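You operate a simulated robot arm through the tools that you are given. There is no shell and no other tool.

You run a simulated robot arm. Do the job below in one go: nothing can be reset, and whatever is moved stays where it is left.

JOB
Clear the pump fault and get line C running at 5 L/min.
Fine: press stop to reset, open the return valve, press start, open valve C, then shut the return valve again; no second trip; leave the other valves, switch and levers alone.

The check looks at the end state, three seconds after you hand in, the way a careful person would. Anything else that was tipped, shoved, dropped, spilled or broken makes it a failure.

ROBOT AND FRAMES
A 7-joint arm with a two-finger parallel gripper, fixed in place. Base frame: the origin is at the foot of the arm, x ahead of it, y to its left, z up. Units: m, rad, N and s.
With the tool pointing down near the work surface it reaches from about 0.34 to 0.78 m from the base axis. Its first joint turns from -2.897 to 2.897 rad. Payload 3.91 kg.
The tool frame sits at the grasp point between the pads (the TCP): z along the fingers, y along the line on which they close. The tips reach 0.03 m beyond it. Largest opening 0.11 m; finger width 0.02, thickness 0.01; the body of the gripper, 0.048 by 0.112 m, starts 0.055 m behind the TCP.
Orientation is that of the tool frame in the base frame, as a unit quaternion [x, y, z, w]. With the fingers straight down and closing along the base's y, the tool's x points along the base's -x, its y along +y and its z along -z.

CONTROLS
- The arm moves only by the tool drive_tool. Its argument "commands" is one flat list of numbers, 7 for each row, row after row: the shift along the tool's x, y, z in m, then the turn, a rotation vector about the tool's x, y, z in degrees, then the finger opening in m, from 0 to 0.11. In form: [tx, ty, tz, rx, ry, rz, jaw, tx, ty, tz, rx, ry, rz, jaw, ...]. A call has 1 to 20 rows; each row is the pose to reach, as a shift and turn from the pose commanded when the call began, along the tool's axes at that moment. Rows are played at 5 a second. More than 0.05 m and 0.15 rad between two rows, or a gripper value outside its range, and nothing of the call is played. A pose out of reach is approached as far as the arm can. The call stops where the force on the tool passes 40 N (or 10 N more than at its start, if that is more) or the arm is blocked; 0.2 s more then pass. The fingers move at their own pace (about 0.153 m/s each) and stop on an object; they squeeze with about 31 N. The grip force told is the motor's: it shows also when the fingers shut on nothing. Time passes only in rows, and 0.2 s behind the last, so rows that repeat a pose let the fingers close. The reply holds the time, the measured pose of the TCP, the force on the tool along the base axes, the opening and the grip force, in the units named above and with some noise, with the torque about the TCP (base axes, N m) and any sound that the robot's microphone picked up.
- Cameras (640 x 400 px; columns grow to the right, rows downward): "scene" is fixed at [0.0498, 0.4989, 1.8617]; the picture's right is [-0.44, -0.90, 0.00], its down [-0.80, 0.39, -0.47] and it looks along [0.42, -0.20, -0.88] (base axes); focal length 256 px, centre (320, 200). "wrist" rides on the gripper at [0.077, 0.007, -0.115] in the tool frame; the picture's right is [-0.09, 1.00, 0.00], its down [-0.80, -0.07, -0.59] and it looks along [-0.59, -0.05, 0.80] (tool axes); focal length 270 px, centre (320, 200).
- capture(camera): a new picture of that camera. The clock stands still meanwhile.
- lift_body(by): slides the trunk up (or, below 0, down) by that many m; the arm rides with it, the base frame stays. It gives what a move gives, with no picture.
- locate(camera, pixels): for up to 12 pixels [column, row] of the newest picture of that camera ("zoom" is the newest enlarged one), the place [x, y, z] in the base frame of the surface seen there, good to about 0.003 m. The clock stands still meanwhile.
- enlarge(camera, box): a new picture of the part [left, top, right, bottom] of that camera's present view, enlarged. The clock stands still meanwhile.
- sign_off(): hands the job in; it is judged then, once.

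Open the gripper and draw the arm clear of the work before you hand the job in, unless the task says otherwise.

The tools are called after ">>>" by a JSON object that holds its "api" and its "payload". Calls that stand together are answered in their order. drive_tool: Moves the arm, as the interface text tells. Its arguments: {"type":"object","properties":{"commands":{"type":"array","items":{"type":"number"}}},"required":["commands"]} The other tools are called the same way: lift_body (by) slides the trunk up or down; capture (camera) takes a picture; locate (camera, pixels) gives the place of the surface under pixels of a picture; enlarge (camera, box) takes an enlarged picture of a part of a camera's view; sign_off () hands the job in.

At the start:

```text
clock: 0.0
eef_pos: [0.2214, 0.2544, 1.4937]
ee_rot: [0.0, 1.0, 0.0, -0.001]
force: [0.2, -0.3, -0.5]
torque: [0.03, 0.02, 0.02]
finger_gap: 0.1104
gripper_force: 0.0
trunk travel left (down, up): [-0.587, 0.023]
```

scene: 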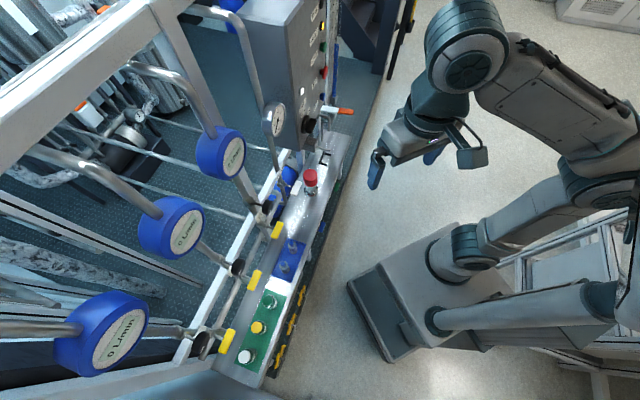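
wrist: 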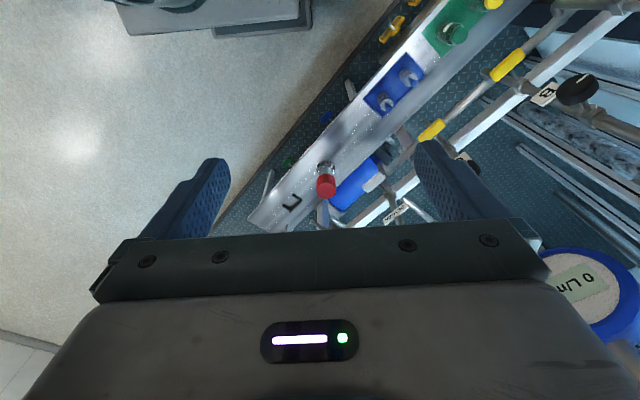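

The scene shows a rack with blue flow meters on the left, yellow valve handles around (275,230), (255,280), (227,340), and a control box near (285,70). I'll enlarge the parts to learn what is what.

>>> {"api": "enlarge", "payload": {"camera": "scene", "box": [220, 0, 380, 100]}}

>>> {"api": "enlarge", "payload": {"camera": "scene", "box": [220, 90, 380, 190]}}

>>> {"api": "enlarge", "payload": {"camera": "scene", "box": [200, 180, 360, 280]}}

>>> {"api": "enlarge", "payload": {"camera": "scene", "box": [160, 270, 352, 390]}}

>>> {"api": "enlarge", "payload": {"camera": "scene", "box": [40, 110, 280, 390]}}

```text
4.00 times, centred on (300, 50) of scene
```

zoom: 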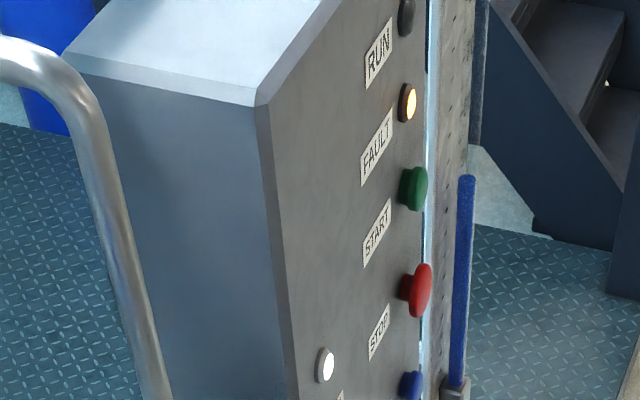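

```text
4.00 times, centred on (300, 140) of scene
```

zoom: 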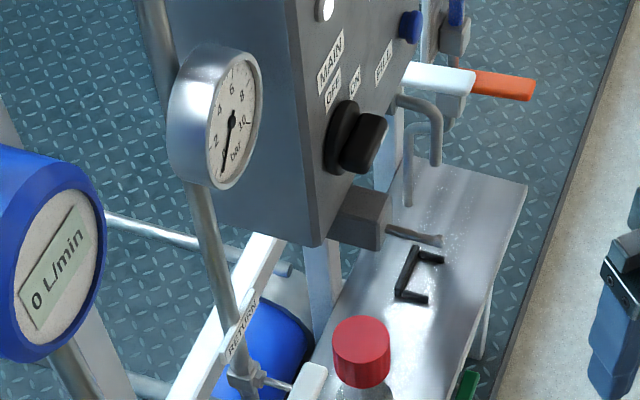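

```text
4.00 times, centred on (280, 230) of scene
```

zoom: 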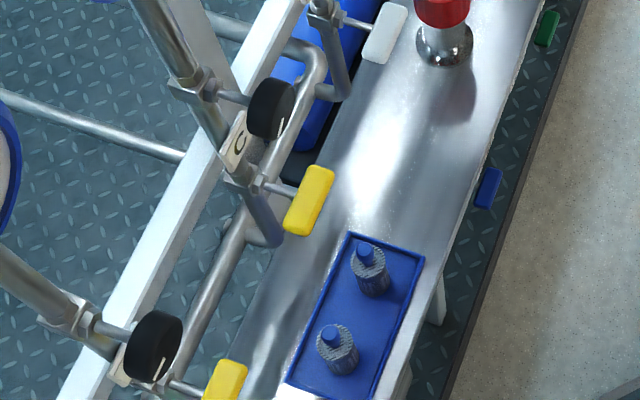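

```text
3.33 times, centred on (256, 330) of scene
```

zoom: 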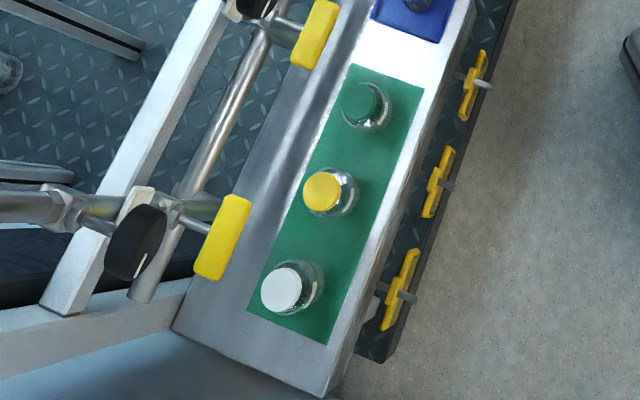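

```text
1.43 times, centred on (160, 250) of scene
```

zoom: 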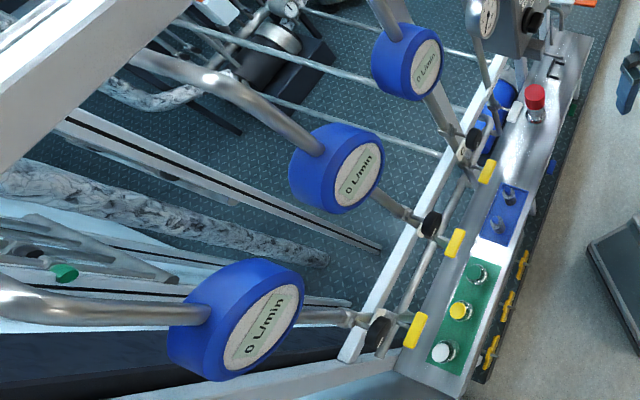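

Line C seems to be the one nearest the box, with a black knob at (288,207), a yellow lever at (277,230) and a RETURN pipe with a white lever at (316,188). I'll locate key points on the box and the pipes.

>>> {"api": "locate", "payload": {"camera": "scene", "pixels": [[324, 47], [325, 72], [323, 95], [322, 25], [312, 125], [288, 15], [288, 90], [301, 145], [275, 120], [301, 90]]}}

>>> {"api": "locate", "payload": {"camera": "scene", "pixels": [[277, 230], [282, 223], [272, 237], [288, 207], [259, 215], [316, 188], [312, 193], [319, 182], [310, 178], [310, 190], [255, 280], [227, 342]]}}

>>> {"api": "enlarge", "payload": {"camera": "scene", "box": [240, 150, 340, 212]}}

>>> {"api": "enlarge", "payload": {"camera": "scene", "box": [240, 190, 320, 240]}}

```text
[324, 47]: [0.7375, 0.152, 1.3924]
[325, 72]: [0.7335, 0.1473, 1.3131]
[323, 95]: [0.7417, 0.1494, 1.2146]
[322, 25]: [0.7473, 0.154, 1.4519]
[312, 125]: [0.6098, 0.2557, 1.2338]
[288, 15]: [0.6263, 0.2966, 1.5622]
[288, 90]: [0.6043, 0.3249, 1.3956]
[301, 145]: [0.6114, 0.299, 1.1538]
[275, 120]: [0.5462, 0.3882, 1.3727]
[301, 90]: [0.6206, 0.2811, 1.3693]
```

```text
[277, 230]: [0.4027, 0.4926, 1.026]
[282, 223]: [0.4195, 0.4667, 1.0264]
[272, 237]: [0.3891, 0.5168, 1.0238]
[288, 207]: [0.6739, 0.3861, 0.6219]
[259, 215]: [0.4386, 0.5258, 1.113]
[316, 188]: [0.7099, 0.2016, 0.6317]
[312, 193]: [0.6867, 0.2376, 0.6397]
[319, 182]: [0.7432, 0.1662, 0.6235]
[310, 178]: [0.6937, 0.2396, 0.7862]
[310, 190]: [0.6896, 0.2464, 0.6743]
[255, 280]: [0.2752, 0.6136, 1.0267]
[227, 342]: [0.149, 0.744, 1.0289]
```

```text
6.40 times, centred on (290, 181) of scene
```

zoom: 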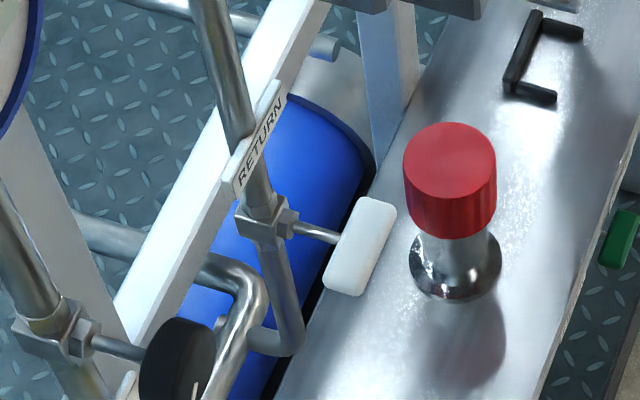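

```text
8.00 times, centred on (280, 215) of scene
```

zoom: 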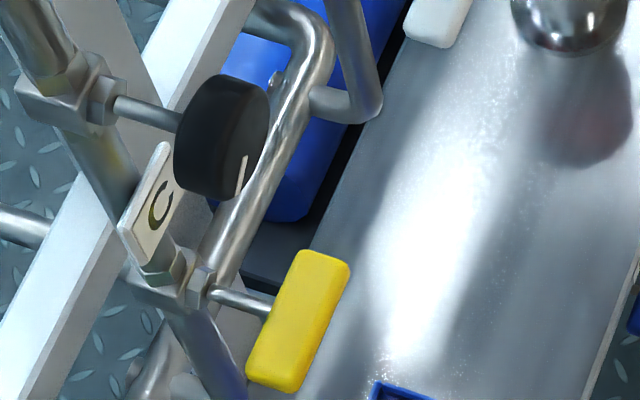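

The return lever is at scene (296,188), knob C at (268,207), and lever C at (277,230). I'll locate those plus the meters, the labels and the box buttons more exactly.

>>> {"api": "locate", "payload": {"camera": "scene", "pixels": [[296, 188], [300, 182], [293, 194], [282, 184], [268, 205], [277, 206], [280, 170], [262, 224], [270, 233], [230, 155], [311, 172], [322, 155]]}}

>>> {"api": "enlarge", "payload": {"camera": "scene", "box": [290, 20, 340, 51]}}

>>> {"api": "enlarge", "payload": {"camera": "scene", "box": [290, 50, 340, 81]}}

>>> {"api": "enlarge", "payload": {"camera": "wrist", "box": [240, 0, 640, 250]}}

```text
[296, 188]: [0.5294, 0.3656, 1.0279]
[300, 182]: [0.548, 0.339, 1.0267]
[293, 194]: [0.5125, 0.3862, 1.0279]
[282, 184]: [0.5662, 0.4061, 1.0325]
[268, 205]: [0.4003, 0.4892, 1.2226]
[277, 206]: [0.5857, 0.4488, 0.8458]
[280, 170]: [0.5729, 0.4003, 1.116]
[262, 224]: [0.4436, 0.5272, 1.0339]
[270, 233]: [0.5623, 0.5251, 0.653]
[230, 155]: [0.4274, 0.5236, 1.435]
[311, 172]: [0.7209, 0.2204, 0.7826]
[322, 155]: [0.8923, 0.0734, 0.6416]
```

```text
12.80 times, centred on (315, 36) of scene
```

zoom: 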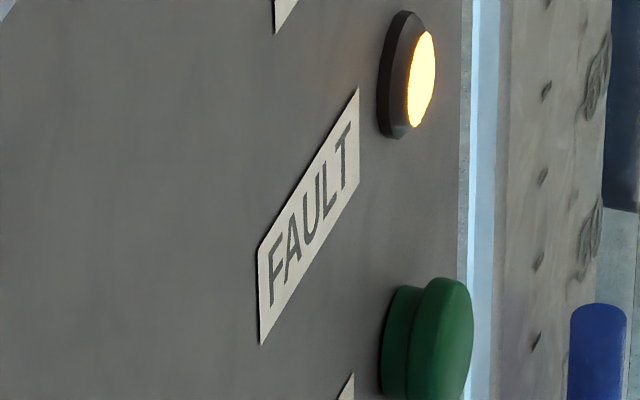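

```text
12.80 times, centred on (315, 66) of scene
```

zoom: 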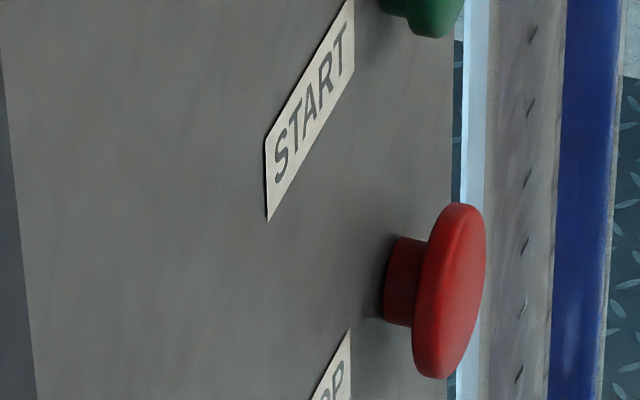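

```text
1.60 times, centred on (440, 125) of wrist
```

zoom: 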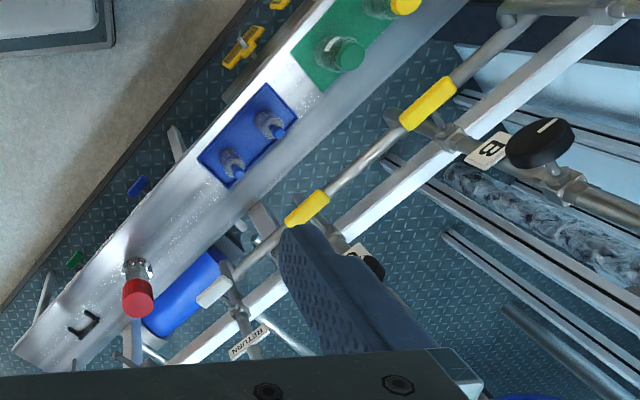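

The three levers lie on a line with outward normal (-0.71,-0.71), all at z≈1.027, and the box face is about 0.13 m beyond a safe point at (0.45,0.20,1.35). I'll swing the tool to horizontal, facing the panel, staying well clear of it.

>>> {"api": "drive_tool", "payload": {"commands": [-0.0177, -0.0042, 0.0111, -2.7, -6.53, -2.7, 0.11, -0.0354, -0.0083, 0.0222, -5.41, -13.06, -5.41, 0.11, -0.0531, -0.0125, 0.0332, -8.12, -19.59, -8.12, 0.11, -0.0708, -0.0166, 0.0443, -10.82, -26.12, -10.82, 0.11, -0.0885, -0.0208, 0.0554, -13.53, -32.65, -13.53, 0.11, -0.1062, -0.0249, 0.0665, -16.23, -39.18, -16.23, 0.11, -0.1238, -0.0291, 0.0775, -18.94, -45.72, -18.94, 0.11, -0.1415, -0.0332, 0.0886, -21.64, -52.25, -21.64, 0.11, -0.1592, -0.0374, 0.0997, -24.35, -58.78, -24.35, 0.11, -0.1769, -0.0415, 0.1108, -27.05, -65.31, -27.05, 0.11, -0.1946, -0.0457, 0.1218, -29.76, -71.84, -29.76, 0.11, -0.2123, -0.0498, 0.1329, -32.46, -78.37, -32.46, 0.11, -0.23, -0.054, 0.144, -35.17, -84.9, -35.17, 0.11, -0.23, -0.054, 0.144, -35.17, -84.9, -35.17, 0.11]}}

>>> {"api": "capture", "payload": {"camera": "wrist"}}

>>> {"api": "capture", "payload": {"camera": "scene"}}

```text
clock: 3.0
eef_pos: [0.4506, 0.1984, 1.3524]
ee_rot: [-0.27, 0.653, 0.269, 0.655]
force: [-0.1, -0.1, 0.1]
torque: [-0.04, 0.02, 0.02]
finger_gap: 0.1102
gripper_force: 0.0
trunk travel left (down, up): [-0.587, 0.023]
```

```text
taken
```

wrist: 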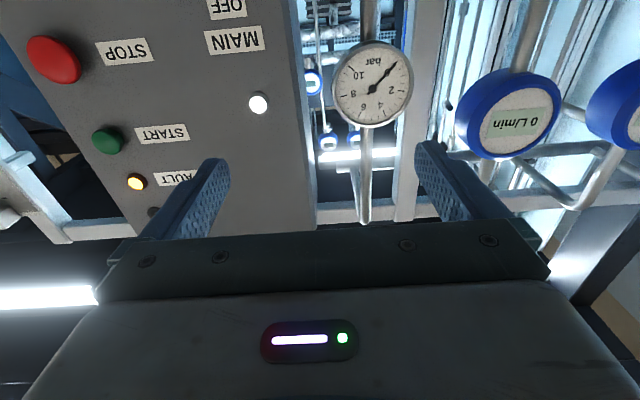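

```text
taken
```

scene: 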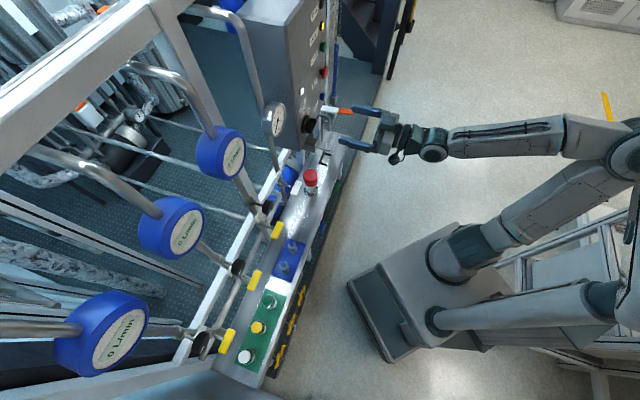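

The wrist view (upside down) shows STOP at (55,60), START at (107,139), FAULT lit at (136,182), and a white button by MAIN at (258,103). I'll locate them.

>>> {"api": "locate", "payload": {"camera": "wrist", "pixels": [[55, 60], [45, 60], [105, 140], [136, 182], [258, 103], [200, 90], [125, 50], [165, 132], [85, 100], [370, 85], [510, 125], [70, 170]]}}

>>> {"api": "enlarge", "payload": {"camera": "wrist", "box": [0, 0, 320, 200]}}

```text
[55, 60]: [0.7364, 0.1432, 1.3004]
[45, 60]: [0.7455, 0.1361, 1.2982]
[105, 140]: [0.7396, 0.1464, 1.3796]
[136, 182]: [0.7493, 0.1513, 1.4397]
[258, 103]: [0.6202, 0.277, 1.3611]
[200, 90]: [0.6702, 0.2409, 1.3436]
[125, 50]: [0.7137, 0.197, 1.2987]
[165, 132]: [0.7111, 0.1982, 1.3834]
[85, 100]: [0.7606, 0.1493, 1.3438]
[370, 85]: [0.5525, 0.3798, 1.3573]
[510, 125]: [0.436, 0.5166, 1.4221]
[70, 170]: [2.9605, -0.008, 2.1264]
```

```text
2.00 times, centred on (160, 100) of wrist
```

zoom: 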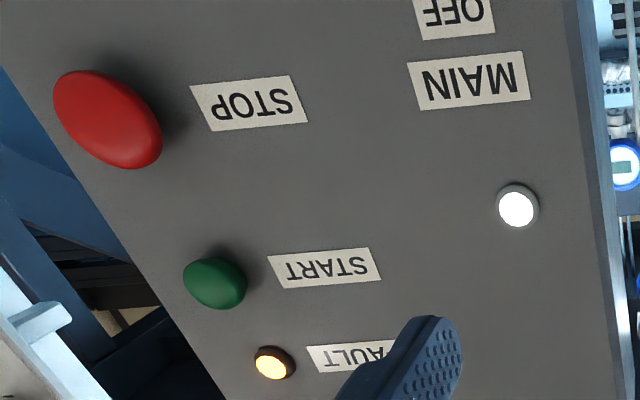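

STOP is centred at about (0.736,0.143,1.300), with its face at d≈0.622 along the panel normal. I'll close the fingers and slide sideways in front of it, keeping back, and locate the orange handle for clearance.

>>> {"api": "locate", "payload": {"camera": "scene", "pixels": [[345, 111], [330, 109], [308, 140], [314, 126], [323, 96]]}}

>>> {"api": "drive_tool", "payload": {"commands": [0.01, -0.04, 0, 0, 0, 0, 0.08, 0.02, -0.08, 0.0, 0, 0, 0, 0.04, 0.03, -0.12, 0.0, 0, 0, 0, 0.0, 0.04, -0.16, 0.0, 0, 0, 0, 0.0, 0.05, -0.2, 0.02, 0, 0, 0, 0.0, 0.0524, -0.2412, 0.04, 0, 0, 0, 0.0, 0.0524, -0.2412, 0.07, 0, 0, 0, 0.0, 0.0524, -0.2412, 0.07, 0, 0, 0, 0.0, 0.0524, -0.2412, 0.07, 0, 0, 0, 0.0]}}

>>> {"api": "capture", "payload": {"camera": "wrist"}}

>>> {"api": "capture", "payload": {"camera": "scene"}}

```text
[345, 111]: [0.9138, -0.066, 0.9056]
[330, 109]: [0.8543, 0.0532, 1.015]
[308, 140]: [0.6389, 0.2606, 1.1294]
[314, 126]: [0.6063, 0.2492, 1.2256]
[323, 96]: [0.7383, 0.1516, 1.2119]
```

```text
clock: 5.0
eef_pos: [0.6697, 0.0783, 1.2961]
ee_rot: [-0.271, 0.653, 0.271, 0.653]
force: [-0.6, 0.2, 0.9]
torque: [0.03, 0.0, 0.0]
finger_gap: 0.0
gripper_force: 30.8
trunk travel left (down, up): [-0.587, 0.023]
```

```text
taken
```

wrist: 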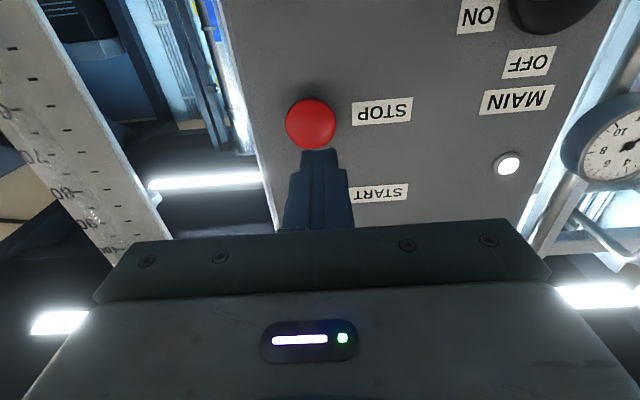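

```text
taken
```

scene: 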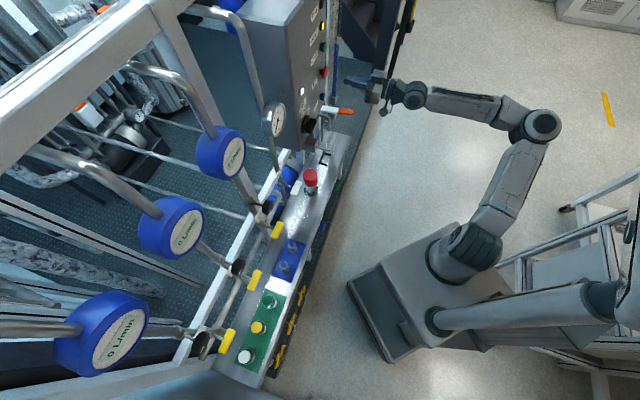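

The STOP button now sits at wrist (311,124), just beyond the finger tips. I'll pin its centre exactly.

>>> {"api": "locate", "payload": {"camera": "wrist", "pixels": [[311, 124], [311, 104], [311, 144], [291, 124], [331, 124], [340, 170], [380, 150]]}}

```text
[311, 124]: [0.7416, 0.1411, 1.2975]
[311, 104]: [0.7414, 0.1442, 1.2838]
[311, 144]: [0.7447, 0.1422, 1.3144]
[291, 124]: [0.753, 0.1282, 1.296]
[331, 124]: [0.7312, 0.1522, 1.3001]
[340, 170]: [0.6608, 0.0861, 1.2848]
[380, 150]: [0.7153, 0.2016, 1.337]
```

STOP's centre is (0.742,0.141,1.298), so the tips touch at about 0.065 m forward. I'll advance with slow rows.

>>> {"api": "drive_tool", "payload": {"commands": [-0.002, -0.006, 0.03, 0, 0, 0, 0, -0.002, -0.006, 0.05, 0, 0, 0, 0, -0.002, -0.006, 0.06, 0, 0, 0, 0, -0.002, -0.006, 0.064, 0, 0, 0, 0, -0.002, -0.006, 0.067, 0, 0, 0, 0, -0.002, -0.006, 0.07, 0, 0, 0, 0, -0.002, -0.006, 0.072, 0, 0, 0, 0]}}

>>> {"api": "capture", "payload": {"camera": "scene"}}

>>> {"api": "enlarge", "payload": {"camera": "scene", "box": [270, 0, 370, 100]}}

```text
clock: 6.6
eef_pos: [0.7255, 0.1241, 1.3007]
ee_rot: [-0.27, 0.653, 0.27, 0.654]
force: [-7.4, -5.4, -2.0]
torque: [-0.02, 0.06, 0.07]
finger_gap: 0.0
gripper_force: 30.7
trunk travel left (down, up): [-0.587, 0.023]
heard: click
```

```text
taken
```

scene: 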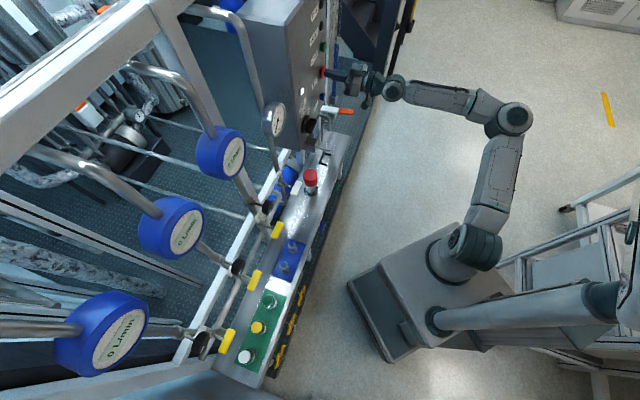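

```text
4.00 times, centred on (320, 50) of scene
```

zoom: 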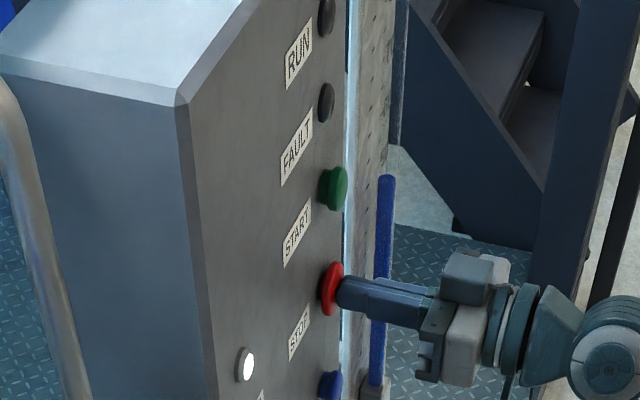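

The click came and the FAULT lamp went dark. I'll back off 0.10 m, then travel to the front of the RETURN lever (0.529,0.366,~1.02), rolling 90° so the fingers close vertically on the horizontal bar.

>>> {"api": "drive_tool", "payload": {"commands": [0, 0, -0.05, 0, 0, 0, 0, 0, 0, -0.1, 0, 0, 0, 0, 0.0235, 0.0258, -0.1, 0, 0, 7.5, 0, 0.047, 0.0516, -0.1, 0, 0, 15, 0, 0.0705, 0.0774, -0.1, 0, 0, 22.5, 0, 0.094, 0.1032, -0.1, 0, 0, 30, 0, 0.1175, 0.129, -0.1, 0, 0, 37.5, 0, 0.141, 0.1548, -0.1, 0, 0, 45, 0, 0.1645, 0.1806, -0.1, 0, 0, 52.5, 0, 0.188, 0.2063, -0.1, 0, 0, 60, 0, 0.2115, 0.2321, -0.1, 0, 0, 67.5, 0.02, 0.235, 0.2579, -0.1, 0, 0, 75, 0.04, 0.2585, 0.2837, -0.1, 0, 0, 82.5, 0.06, 0.282, 0.3095, -0.1, 0, 0, 90, 0.06, 0.282, 0.3095, -0.1, 0, 0, 90, 0.06]}}

>>> {"api": "capture", "payload": {"camera": "wrist"}}

>>> {"api": "capture", "payload": {"camera": "scene"}}

```text
clock: 9.8
eef_pos: [0.4369, 0.2733, 1.0207]
ee_rot: [0.271, 0.653, 0.654, 0.27]
force: [0.8, 0.9, -0.4]
torque: [0.04, -0.02, -0.01]
finger_gap: 0.0601
gripper_force: 0.1
trunk travel left (down, up): [-0.587, 0.023]
```

```text
taken
```

wrist: 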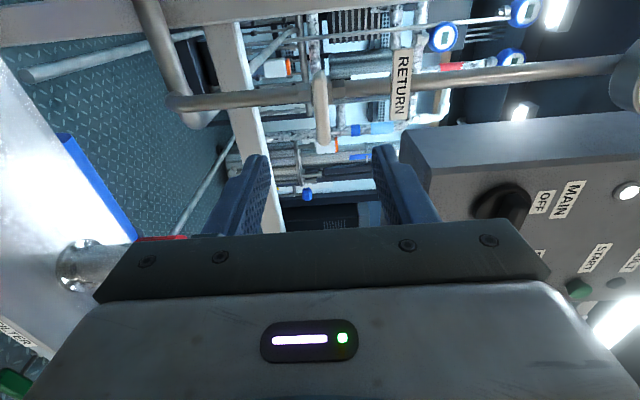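

```text
taken
```

scene: 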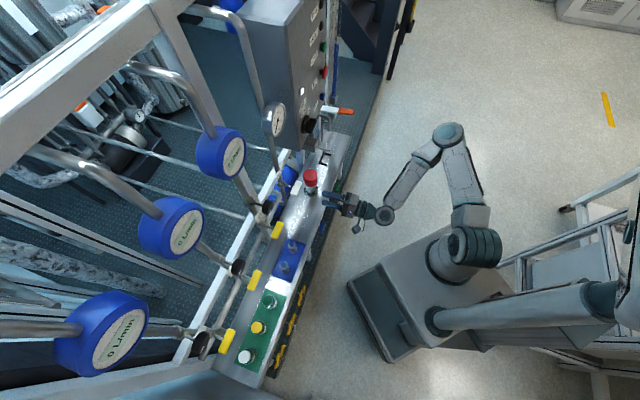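

The handle shows in the wrist view at about (320,107), lying horizontal in the world (image vertical) between the jaws. I'll look closer and locate it.

>>> {"api": "enlarge", "payload": {"camera": "wrist", "box": [220, 40, 420, 165]}}

>>> {"api": "locate", "payload": {"camera": "wrist", "pixels": [[320, 78], [320, 90], [321, 105], [322, 120], [323, 138], [314, 105], [329, 105], [345, 93], [400, 85], [305, 95]]}}

```text
3.20 times, centred on (320, 102) of wrist
```

zoom: 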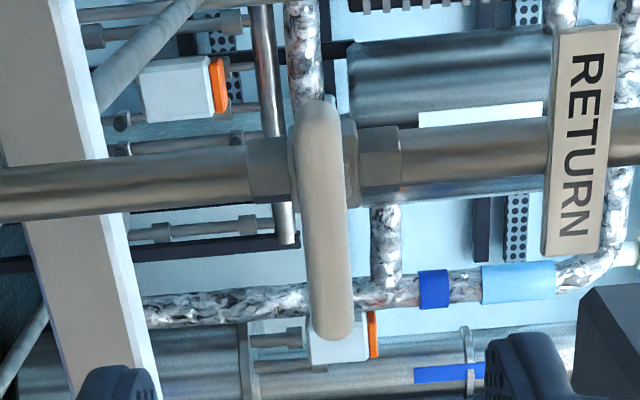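

```text
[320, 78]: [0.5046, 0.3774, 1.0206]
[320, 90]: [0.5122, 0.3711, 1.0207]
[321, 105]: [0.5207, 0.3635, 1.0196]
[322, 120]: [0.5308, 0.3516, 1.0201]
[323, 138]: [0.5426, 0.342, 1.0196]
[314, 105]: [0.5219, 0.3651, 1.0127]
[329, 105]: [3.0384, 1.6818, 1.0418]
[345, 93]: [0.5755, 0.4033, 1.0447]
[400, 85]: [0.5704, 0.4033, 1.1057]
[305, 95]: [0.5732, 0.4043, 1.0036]
```

The handle is centred at about s=0.117, z=1.020, with its front face 0.123 m ahead of the TCP. I'll advance 0.12 m so the jaws straddle it, then close.

>>> {"api": "drive_tool", "payload": {"commands": [-0.002, 0, 0.03, 0, 0, 0, 0.06, -0.002, 0, 0.06, 0, 0, 0, 0.06, -0.002, 0, 0.085, 0, 0, 0, 0.06, -0.002, 0, 0.105, 0, 0, 0, 0.06, -0.002, 0, 0.12, 0, 0, 0, 0.06, -0.002, 0, 0.12, 0, 0, 0, 0.06, -0.002, 0, 0.12, 0, 0, 0, 0.03, -0.002, 0, 0.12, 0, 0, 0, 0.01, -0.002, 0, 0.12, 0, 0, 0, 0.01]}}

>>> {"api": "capture", "payload": {"camera": "wrist"}}

>>> {"api": "enlarge", "payload": {"camera": "scene", "box": [250, 150, 350, 212]}}

```text
clock: 11.8
eef_pos: [0.5222, 0.3578, 1.0178]
ee_rot: [0.27, 0.653, 0.654, 0.271]
force: [2.7, 2.5, 12.0]
torque: [-0.04, -0.09, 0.07]
finger_gap: 0.0151
gripper_force: 5.2
trunk travel left (down, up): [-0.587, 0.023]
```

```text
taken
```

wrist: 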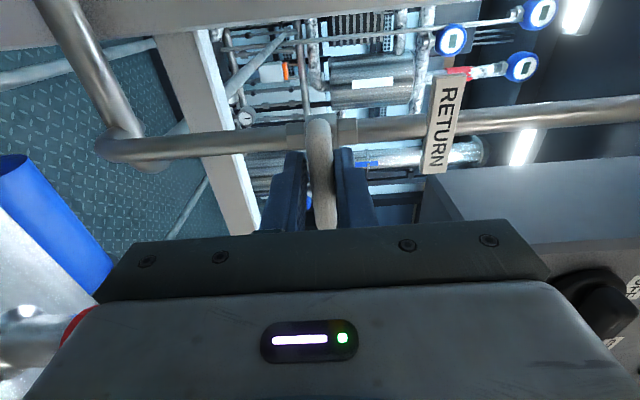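

```text
6.40 times, centred on (300, 181) of scene
```

zoom: 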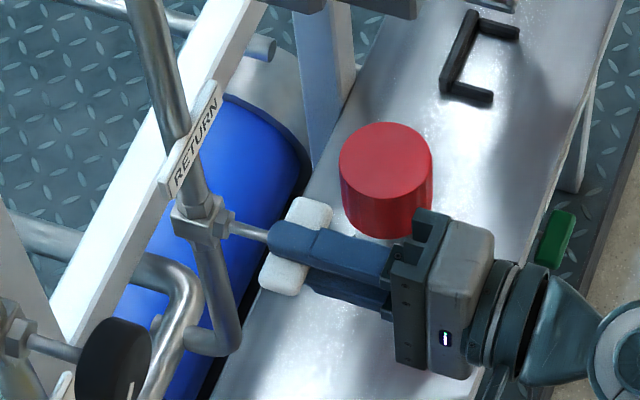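

The jaws hold the bar (gap 0.0151 m). I'll squeeze and try a small turn of 8° counter-clockwise as seen from the robot to find which way it opens.

>>> {"api": "drive_tool", "payload": {"commands": [-0.002, 0, 0, 0, 0, 0, 0, 0, 0, 0, 0, 0, 0, 0, 0, 0, 0, 0, 0, -4, 0, 0, 0, 0, 0, 0, -8, 0]}}

```text
clock: 12.8
eef_pos: [0.5213, 0.3574, 1.02]
ee_rot: [0.223, 0.671, 0.633, 0.316]
force: [-6.0, 2.1, 18.1]
torque: [-0.27, 0.14, 0.92]
finger_gap: 0.0129
gripper_force: 45.1
trunk travel left (down, up): [-0.587, 0.023]
```

The torque about the stem axis is low, so the turn appears free. I'll check that the handle really followed.

>>> {"api": "capture", "payload": {"camera": "wrist"}}

>>> {"api": "enlarge", "payload": {"camera": "scene", "box": [250, 150, 350, 212]}}

```text
taken
```

wrist: 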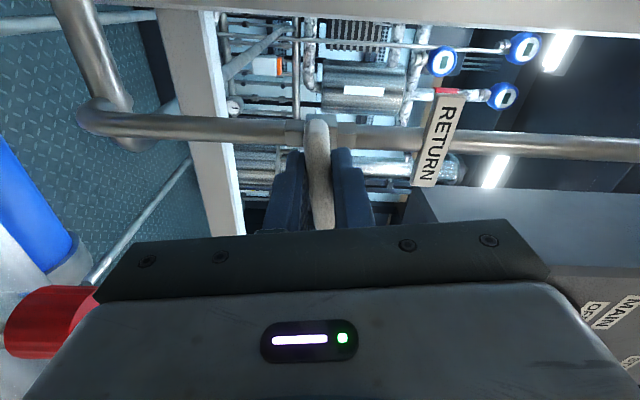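

```text
6.40 times, centred on (300, 181) of scene
```

zoom: 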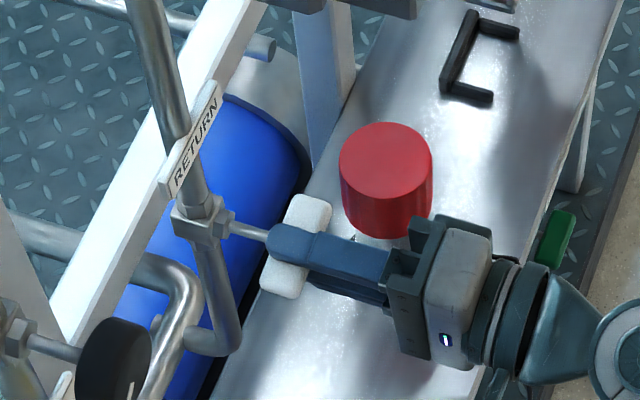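

The handle stays aligned with the fingers while the pipe's tilt in the picture changed, so it turns freely this way. I'll carry on to about 90°, with a 2 mm upward and 2 mm sideways centring shift to ease the side force.

>>> {"api": "drive_tool", "payload": {"commands": [-0.001, 0.001, 0, 0, 0, -7.5, 0, -0.002, 0.002, 0, 0, 0, -15, 0, -0.002, 0.002, 0, 0, 0, -22.5, 0, -0.002, 0.002, 0, 0, 0, -30, 0, -0.002, 0.002, 0, 0, 0, -37.5, 0, -0.002, 0.002, 0, 0, 0, -45, 0]}}

```text
clock: 14.2
eef_pos: [0.5248, 0.3564, 1.0188]
ee_rot: [-0.051, 0.707, 0.463, 0.532]
force: [-19.0, 2.0, -21.3]
torque: [0.08, -0.02, 0.65]
finger_gap: 0.0128
gripper_force: 44.4
trunk travel left (down, up): [-0.587, 0.023]
```

The force along the handle (26 N) says my shift was too much, so I'll ease back 2.5 mm along the tool's x and finish the turn to vertical.

>>> {"api": "drive_tool", "payload": {"commands": [0.0025, 0, 0, 0, 0, -2, 0, 0.0025, 0, 0, 0, 0, -9.5, 0, 0.0025, 0, 0, 0, 0, -17, 0, 0.0025, 0, 0, 0, 0, -24.5, 0, 0.0025, 0, 0, 0, 0, -32, 0, 0.0025, 0, 0, 0, 0, -37, 0, 0.0025, 0, 0, 0, 0, -37, 0]}}

>>> {"api": "capture", "payload": {"camera": "wrist"}}

>>> {"api": "enlarge", "payload": {"camera": "scene", "box": [250, 150, 350, 212]}}

```text
clock: 15.8
eef_pos: [0.5256, 0.3557, 1.0196]
ee_rot: [-0.27, 0.654, 0.269, 0.654]
force: [-6.3, -8.9, -12.6]
torque: [0.7, -0.57, 0.25]
finger_gap: 0.0129
gripper_force: 45.0
trunk travel left (down, up): [-0.587, 0.023]
```

```text
taken
```

wrist: 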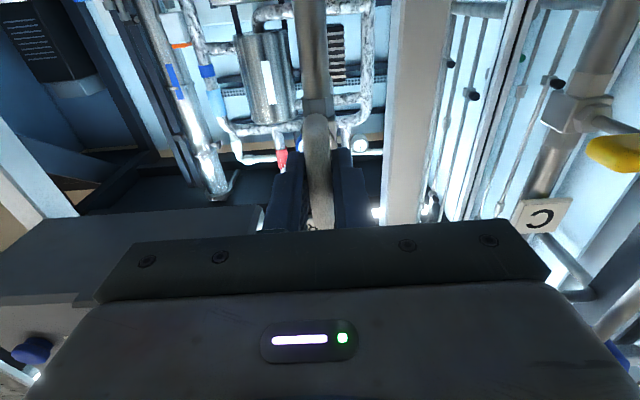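

```text
6.40 times, centred on (300, 181) of scene
```

zoom: 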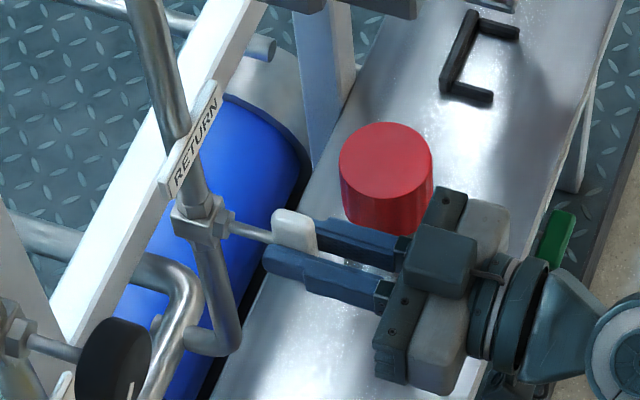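

The handle now looks vertical, in line with the pipe, and no stop torque is felt. I'll look closer at its angle.

>>> {"api": "enlarge", "payload": {"camera": "wrist", "box": [240, 60, 400, 240]}}

>>> {"api": "locate", "payload": {"camera": "wrist", "pixels": [[318, 122], [319, 135], [320, 150], [320, 175], [321, 205], [321, 222]]}}

```text
2.22 times, centred on (320, 150) of wrist
```

zoom: 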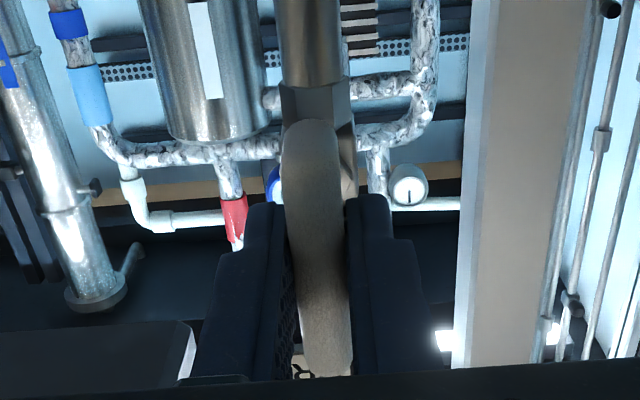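

```text
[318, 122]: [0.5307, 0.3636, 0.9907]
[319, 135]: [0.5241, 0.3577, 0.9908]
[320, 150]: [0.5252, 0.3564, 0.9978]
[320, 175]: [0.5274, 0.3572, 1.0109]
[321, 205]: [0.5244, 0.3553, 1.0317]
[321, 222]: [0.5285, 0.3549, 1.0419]
```

The handle is within a few degrees of vertical (top at slightly greater s). I'll nudge 4° more to make sure it is fully open.

>>> {"api": "drive_tool", "payload": {"commands": [0, 0, 0, 0, 0, -2, 0, 0, 0, 0, 0, 0, -4, 0, 0, 0, 0, 0, 0, -4, 0]}}

>>> {"api": "enlarge", "payload": {"camera": "wrist", "box": [240, 60, 400, 240]}}

```text
clock: 16.6
eef_pos: [0.5254, 0.355, 1.0192]
ee_rot: [-0.293, 0.643, 0.247, 0.663]
force: [1.4, -4.8, -2.4]
torque: [-0.2, 1.66, 0.07]
finger_gap: 0.0141
gripper_force: 44.7
trunk travel left (down, up): [-0.587, 0.023]
```

```text
2.22 times, centred on (320, 150) of wrist
```

zoom: 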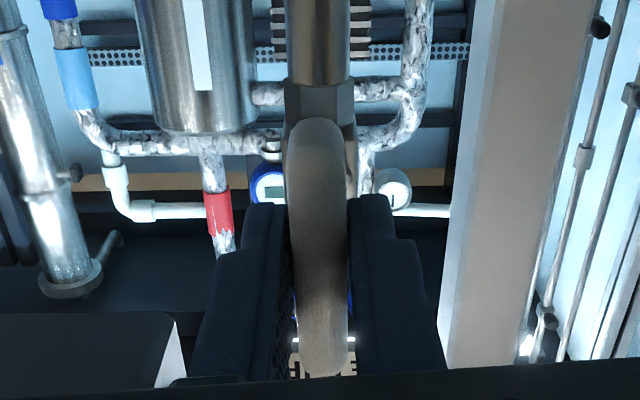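

The torque about the stem rose to about 1 N m and the bar no longer followed, so the return valve is at its open stop. I'll release, straighten and back off.

>>> {"api": "drive_tool", "payload": {"commands": [0, 0, 0, 0, 0, 2, 0.0, 0, 0, 0, 0, 0, 2, 0.06, 0, 0, 0, 0, 0, 4, 0.06, 0, 0, 0, 0, 0, 4, 0.06, 0, 0, -0.04, 0, 0, 4, 0.06, 0, 0, -0.08, 0, 0, 4, 0.06, 0, 0, -0.12, 0, 0, 4, 0.06, 0, 0, -0.12, 0, 0, 4, 0.06]}}

>>> {"api": "enlarge", "payload": {"camera": "scene", "box": [250, 150, 350, 212]}}

>>> {"api": "enlarge", "payload": {"camera": "wrist", "box": [220, 40, 420, 240]}}

```text
clock: 18.4
eef_pos: [0.4397, 0.2723, 1.0187]
ee_rot: [-0.271, 0.653, 0.272, 0.653]
force: [-0.4, -0.5, -0.8]
torque: [-0.02, 0.01, -0.01]
finger_gap: 0.0596
gripper_force: 0.2
trunk travel left (down, up): [-0.587, 0.023]
```

```text
6.40 times, centred on (300, 181) of scene
```

zoom: 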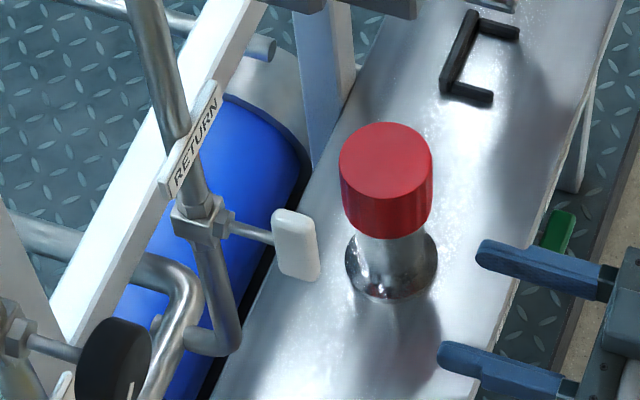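

```text
2.00 times, centred on (320, 140) of wrist
```

zoom: 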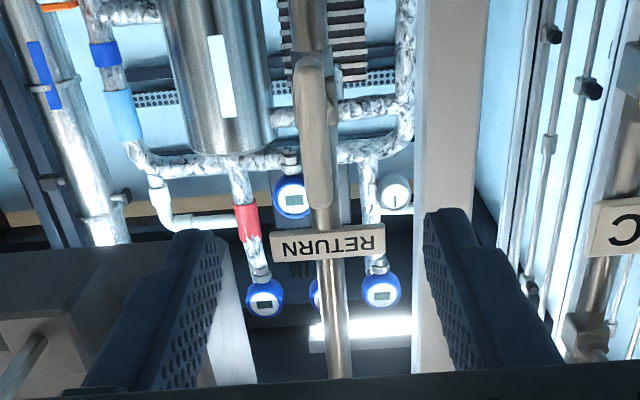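

The RETURN lever stands vertical, aligned with its pipe. I'll travel to in front of START (s≈0.423, z≈1.378), staying back at d=0.50, with the fingers closed.

>>> {"api": "drive_tool", "payload": {"commands": [-0.0327, -0.0277, 0, 0, 0, 0, 0.04, -0.0653, -0.0554, 0, 0, 0, 0, 0.02, -0.098, -0.0831, 0, 0, 0, 0, 0, -0.1306, -0.1108, 0, 0, 0, 0, 0, -0.1633, -0.1385, 0, 0, 0, 0, 0, -0.196, -0.1661, 0, 0, 0, 0, 0, -0.2286, -0.1938, 0, 0, 0, 0, 0, -0.2613, -0.2215, 0, 0, 0, 0, 0, -0.2939, -0.2492, 0, 0, 0, 0, 0, -0.3266, -0.2769, 0, 0, 0, 0, 0, -0.3593, -0.3046, 0, 0, 0, 0, 0, -0.3593, -0.3046, 0.02, 0, 0, 0, 0, -0.3593, -0.3046, 0.02, 0, 0, 0, 0]}}

>>> {"api": "capture", "payload": {"camera": "wrist"}}

```text
clock: 21.2
eef_pos: [0.6693, 0.0679, 1.379]
ee_rot: [-0.27, 0.654, 0.27, 0.654]
force: [0.2, 0.0, 0.0]
torque: [0.06, 0.01, 0.0]
finger_gap: 0.0
gripper_force: 30.5
trunk travel left (down, up): [-0.587, 0.023]
```

```text
taken
```

wrist: 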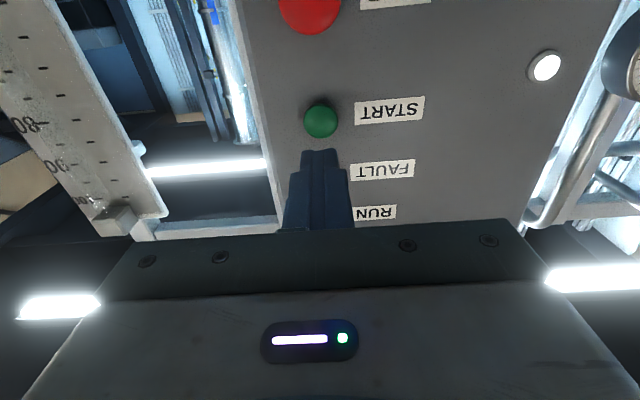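

START shows at (320,121) above the tips. I'll locate its centre.

>>> {"api": "locate", "payload": {"camera": "wrist", "pixels": [[320, 121], [308, 121], [332, 121], [320, 108], [320, 134], [400, 135]]}}

>>> {"api": "enlarge", "payload": {"camera": "scene", "box": [270, 0, 370, 100]}}

```text
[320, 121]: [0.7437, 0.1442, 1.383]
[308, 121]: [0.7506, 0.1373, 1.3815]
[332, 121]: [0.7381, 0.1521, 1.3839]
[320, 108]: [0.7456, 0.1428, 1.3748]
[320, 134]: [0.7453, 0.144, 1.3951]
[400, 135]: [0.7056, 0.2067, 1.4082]
```

```text
4.00 times, centred on (320, 50) of scene
```

zoom: 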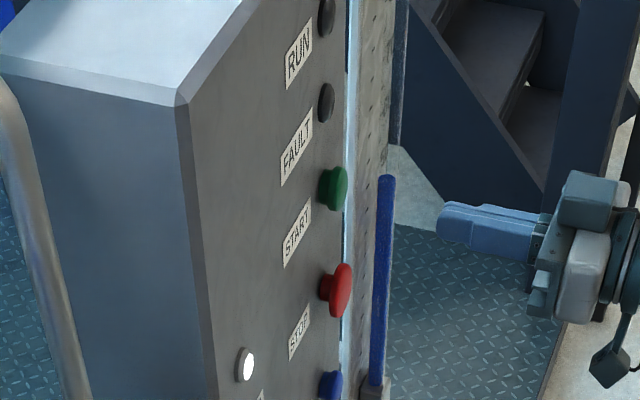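

START is centred at (0.744,0.144,1.383), and the tips touch at about 0.0765 m forward. I'll press slowly.

>>> {"api": "drive_tool", "payload": {"commands": [-0.004, 0.001, 0.04, 0, 0, 0, 0, -0.004, 0.001, 0.065, 0, 0, 0, 0, -0.004, 0.001, 0.073, 0, 0, 0, 0, -0.004, 0.001, 0.077, 0, 0, 0, 0, -0.004, 0.001, 0.08, 0, 0, 0, 0, -0.004, 0.001, 0.082, 0, 0, 0, 0, -0.004, 0.001, 0.083, 0, 0, 0, 0]}}

>>> {"api": "enlarge", "payload": {"camera": "scene", "box": [250, 0, 350, 160]}}

```text
clock: 22.8
eef_pos: [0.7271, 0.1277, 1.3834]
ee_rot: [-0.27, 0.654, 0.27, 0.653]
force: [-8.4, -7.2, -3.9]
torque: [-0.08, 0.07, 0.03]
finger_gap: 0.0
gripper_force: 30.5
trunk travel left (down, up): [-0.587, 0.023]
heard: click
```

```text
2.50 times, centred on (300, 80) of scene
```

zoom: 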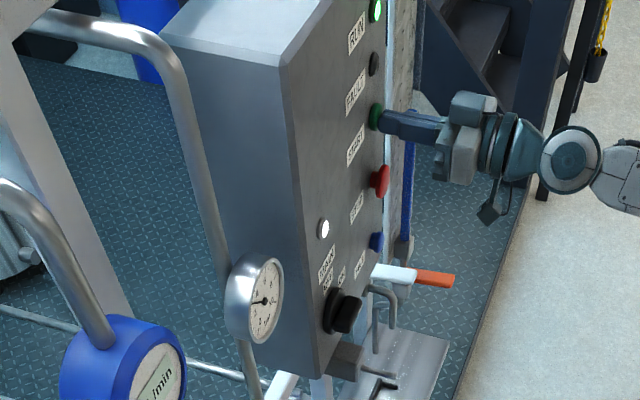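

The click sounded and RUN is lit with FAULT dark. I'll back off and travel to in front of lever C (s≈-0.062, z≈1.020), rolling 90° on the way.

>>> {"api": "drive_tool", "payload": {"commands": [0, 0, -0.05, 0, 0, 0, 0, 0, 0, -0.1, 0, 0, 0, 0, 0.028, 0.0373, -0.1, 0, 0, 6.92, 0, 0.0559, 0.0746, -0.1, 0, 0, 13.85, 0, 0.0839, 0.1119, -0.1, 0, 0, 20.77, 0, 0.1118, 0.1492, -0.1, 0, 0, 27.69, 0, 0.1398, 0.1865, -0.1, 0, 0, 34.62, 0, 0.1677, 0.2238, -0.1, 0, 0, 41.54, 0, 0.1957, 0.2612, -0.1, 0, 0, 48.46, 0, 0.2236, 0.2985, -0.1, 0, 0, 55.38, 0.02, 0.2516, 0.3358, -0.1, 0, 0, 62.31, 0.04, 0.2795, 0.3731, -0.1, 0, 0, 69.23, 0.06, 0.3075, 0.4104, -0.1, 0, 0, 76.15, 0.06, 0.3354, 0.4477, -0.1, 0, 0, 83.08, 0.06, 0.3634, 0.485, -0.1, 0, 0, 90, 0.06, 0.3634, 0.485, -0.1, 0, 0, 90, 0.06]}}

>>> {"api": "capture", "payload": {"camera": "wrist"}}

>>> {"api": "capture", "payload": {"camera": "scene"}}

```text
clock: 26.2
eef_pos: [0.3868, 0.3399, 1.0427]
ee_rot: [0.272, 0.653, 0.653, 0.27]
force: [-0.3, 0.3, 1.2]
torque: [0.0, -0.01, -0.04]
finger_gap: 0.0601
gripper_force: 0.0
out of reach, approached as far as the arm can: row 10, 11, 12, 13, 14, 15, 16
trunk travel left (down, up): [-0.587, 0.023]
```

```text
taken
```

wrist: 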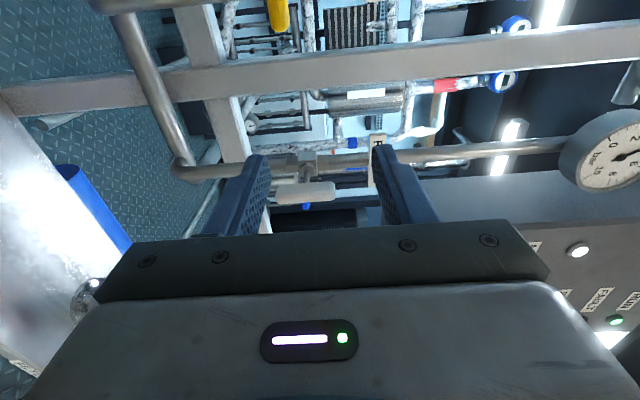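

```text
taken
```

scene: 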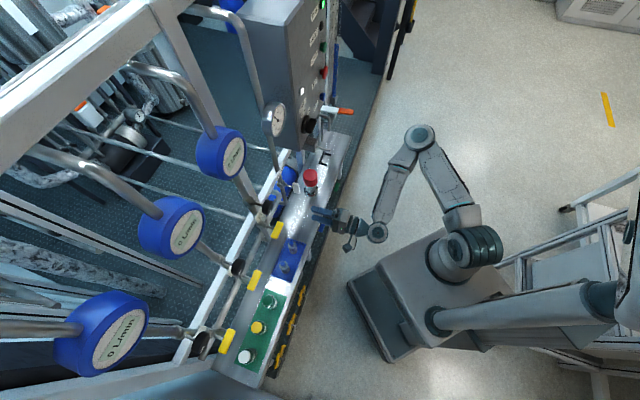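

The arm stopped short at (0.387,0.340,1.043): the elbow is folded tight, so poses this close to the base at this height are out of reach. I'll see where the shoulder and elbow are before choosing a better approach (trunk height or further forward).

>>> {"api": "locate", "payload": {"camera": "scene", "pixels": [[470, 245], [460, 205], [420, 138], [378, 232], [340, 222], [450, 265], [385, 190], [440, 175], [400, 330], [268, 205], [297, 190]]}}

>>> {"api": "enlarge", "payload": {"camera": "scene", "box": [240, 100, 520, 275]}}

```text
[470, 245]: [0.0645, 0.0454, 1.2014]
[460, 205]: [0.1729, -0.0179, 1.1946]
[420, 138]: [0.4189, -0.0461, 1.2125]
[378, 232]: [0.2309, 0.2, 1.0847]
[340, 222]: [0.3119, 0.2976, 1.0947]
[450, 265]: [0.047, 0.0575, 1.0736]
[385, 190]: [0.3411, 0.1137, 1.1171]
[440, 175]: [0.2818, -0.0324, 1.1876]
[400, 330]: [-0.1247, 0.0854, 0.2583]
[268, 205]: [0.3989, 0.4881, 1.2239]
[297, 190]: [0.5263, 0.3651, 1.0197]
```

```text
2.29 times, centred on (380, 188) of scene
```

zoom: 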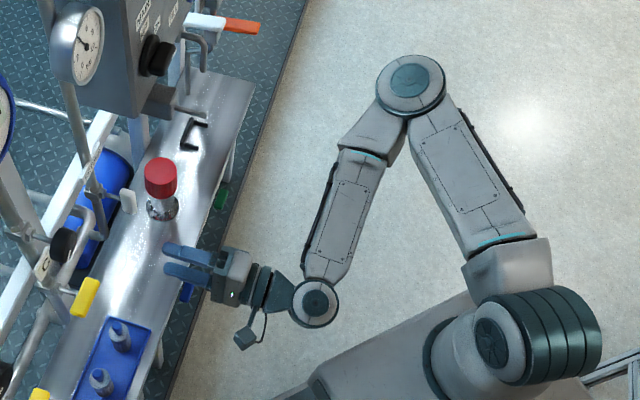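

The wrist is folded in close to the shoulder, so a pose further forward should be reachable: (0.342,0.429,1.020) still leaves 5 cm to the lever. I'll shift the commanded pose 0.04 m forward and see where the arm settles.

>>> {"api": "drive_tool", "payload": {"commands": [0, 0, 0.015, 0, 0, 0, 0.06, 0, 0, 0.03, 0, 0, 0, 0.06, 0, 0, 0.04, 0, 0, 0, 0.06, 0, 0, 0.04, 0, 0, 0, 0.06]}}

>>> {"api": "capture", "payload": {"camera": "scene"}}

```text
clock: 27.2
eef_pos: [0.4182, 0.3623, 1.0469]
ee_rot: [0.27, 0.654, 0.653, 0.27]
force: [0.4, 0.0, -1.0]
torque: [-0.01, 0.01, -0.02]
finger_gap: 0.06
gripper_force: 0.1
out of reach, approached as far as the arm can: row 2, 3, 4
trunk travel left (down, up): [-0.587, 0.023]
```

```text
taken
```

scene: 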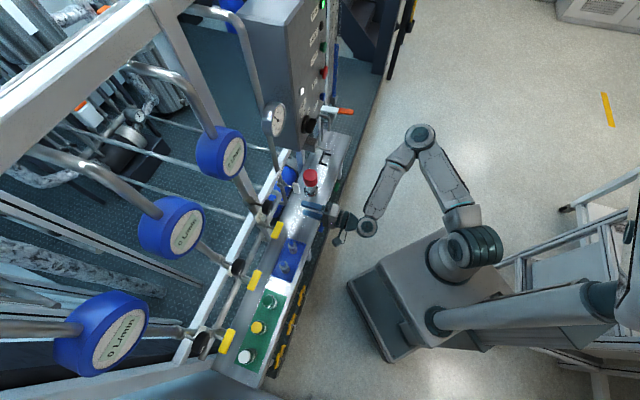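

Still blocked by a joint limit with this roll. I'll step back to a reachable spot (s≈0.09) and undo the 90° roll to test whether the roll is what limits it.

>>> {"api": "drive_tool", "payload": {"commands": [-0.02, 0, -0.01, 0, 0, 0, 0.06, -0.04, 0, -0.02, 0, 0, 0, 0.06, -0.05, 0, -0.02, 0, 0, -7.5, 0.06, -0.05, 0, -0.02, 0, 0, -15, 0.06, -0.05, 0, -0.02, 0, 0, -22.5, 0.06, -0.05, 0, -0.02, 0, 0, -30, 0.06, -0.05, 0, -0.02, 0, 0, -37.5, 0.06, -0.05, 0, -0.02, 0, 0, -45, 0.06, -0.05, 0, -0.02, 0, 0, -52.5, 0.06, -0.05, 0, -0.02, 0, 0, -60, 0.06, -0.05, 0, -0.02, 0, 0, -67.5, 0.06, -0.05, 0, -0.02, 0, 0, -75, 0.06, -0.05, 0, -0.02, 0, 0, -82.5, 0.06, -0.05, 0, -0.02, 0, 0, -90, 0.06, -0.05, 0, -0.02, 0, 0, -90, 0.06]}}

>>> {"api": "enlarge", "payload": {"camera": "scene", "box": [240, 0, 340, 100]}}

```text
clock: 30.4
eef_pos: [0.4399, 0.3118, 1.0469]
ee_rot: [-0.271, 0.654, 0.269, 0.653]
force: [0.2, 0.2, 0.2]
torque: [-0.01, 0.03, 0.01]
finger_gap: 0.0602
gripper_force: 0.0
trunk travel left (down, up): [-0.587, 0.023]
```

```text
4.00 times, centred on (290, 50) of scene
```

zoom: 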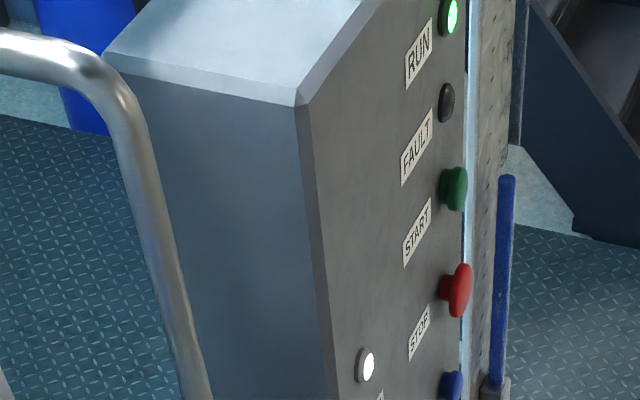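

Now unrolled at (0.440,0.312,1.047), pump still running. I'll try sliding left 0.15 m in this orientation.

>>> {"api": "drive_tool", "payload": {"commands": [0, 0.04, 0, 0, 0, 0, 0.06, 0, 0.08, 0, 0, 0, 0, 0.06, 0, 0.115, 0, 0, 0, 0, 0.06, 0, 0.15, 0, 0, 0, 0, 0.06, 0, 0.15, 0, 0, 0, 0, 0.06]}}

>>> {"api": "capture", "payload": {"camera": "scene"}}

>>> {"api": "capture", "payload": {"camera": "wrist"}}

```text
clock: 31.6
eef_pos: [0.3858, 0.3494, 1.0656]
ee_rot: [-0.271, 0.653, 0.271, 0.653]
force: [-0.9, 0.3, -0.3]
torque: [0.03, 0.0, -0.02]
finger_gap: 0.06
gripper_force: 0.2
out of reach, approached as far as the arm can: row 2, 3, 4, 5
trunk travel left (down, up): [-0.587, 0.023]
```

```text
taken
```

scene: 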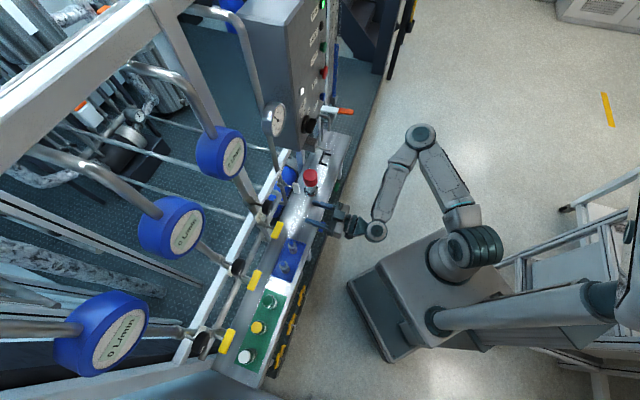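

```text
taken
```

wrist: 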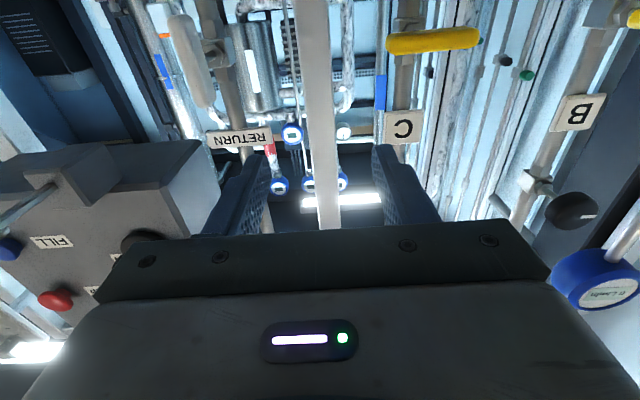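

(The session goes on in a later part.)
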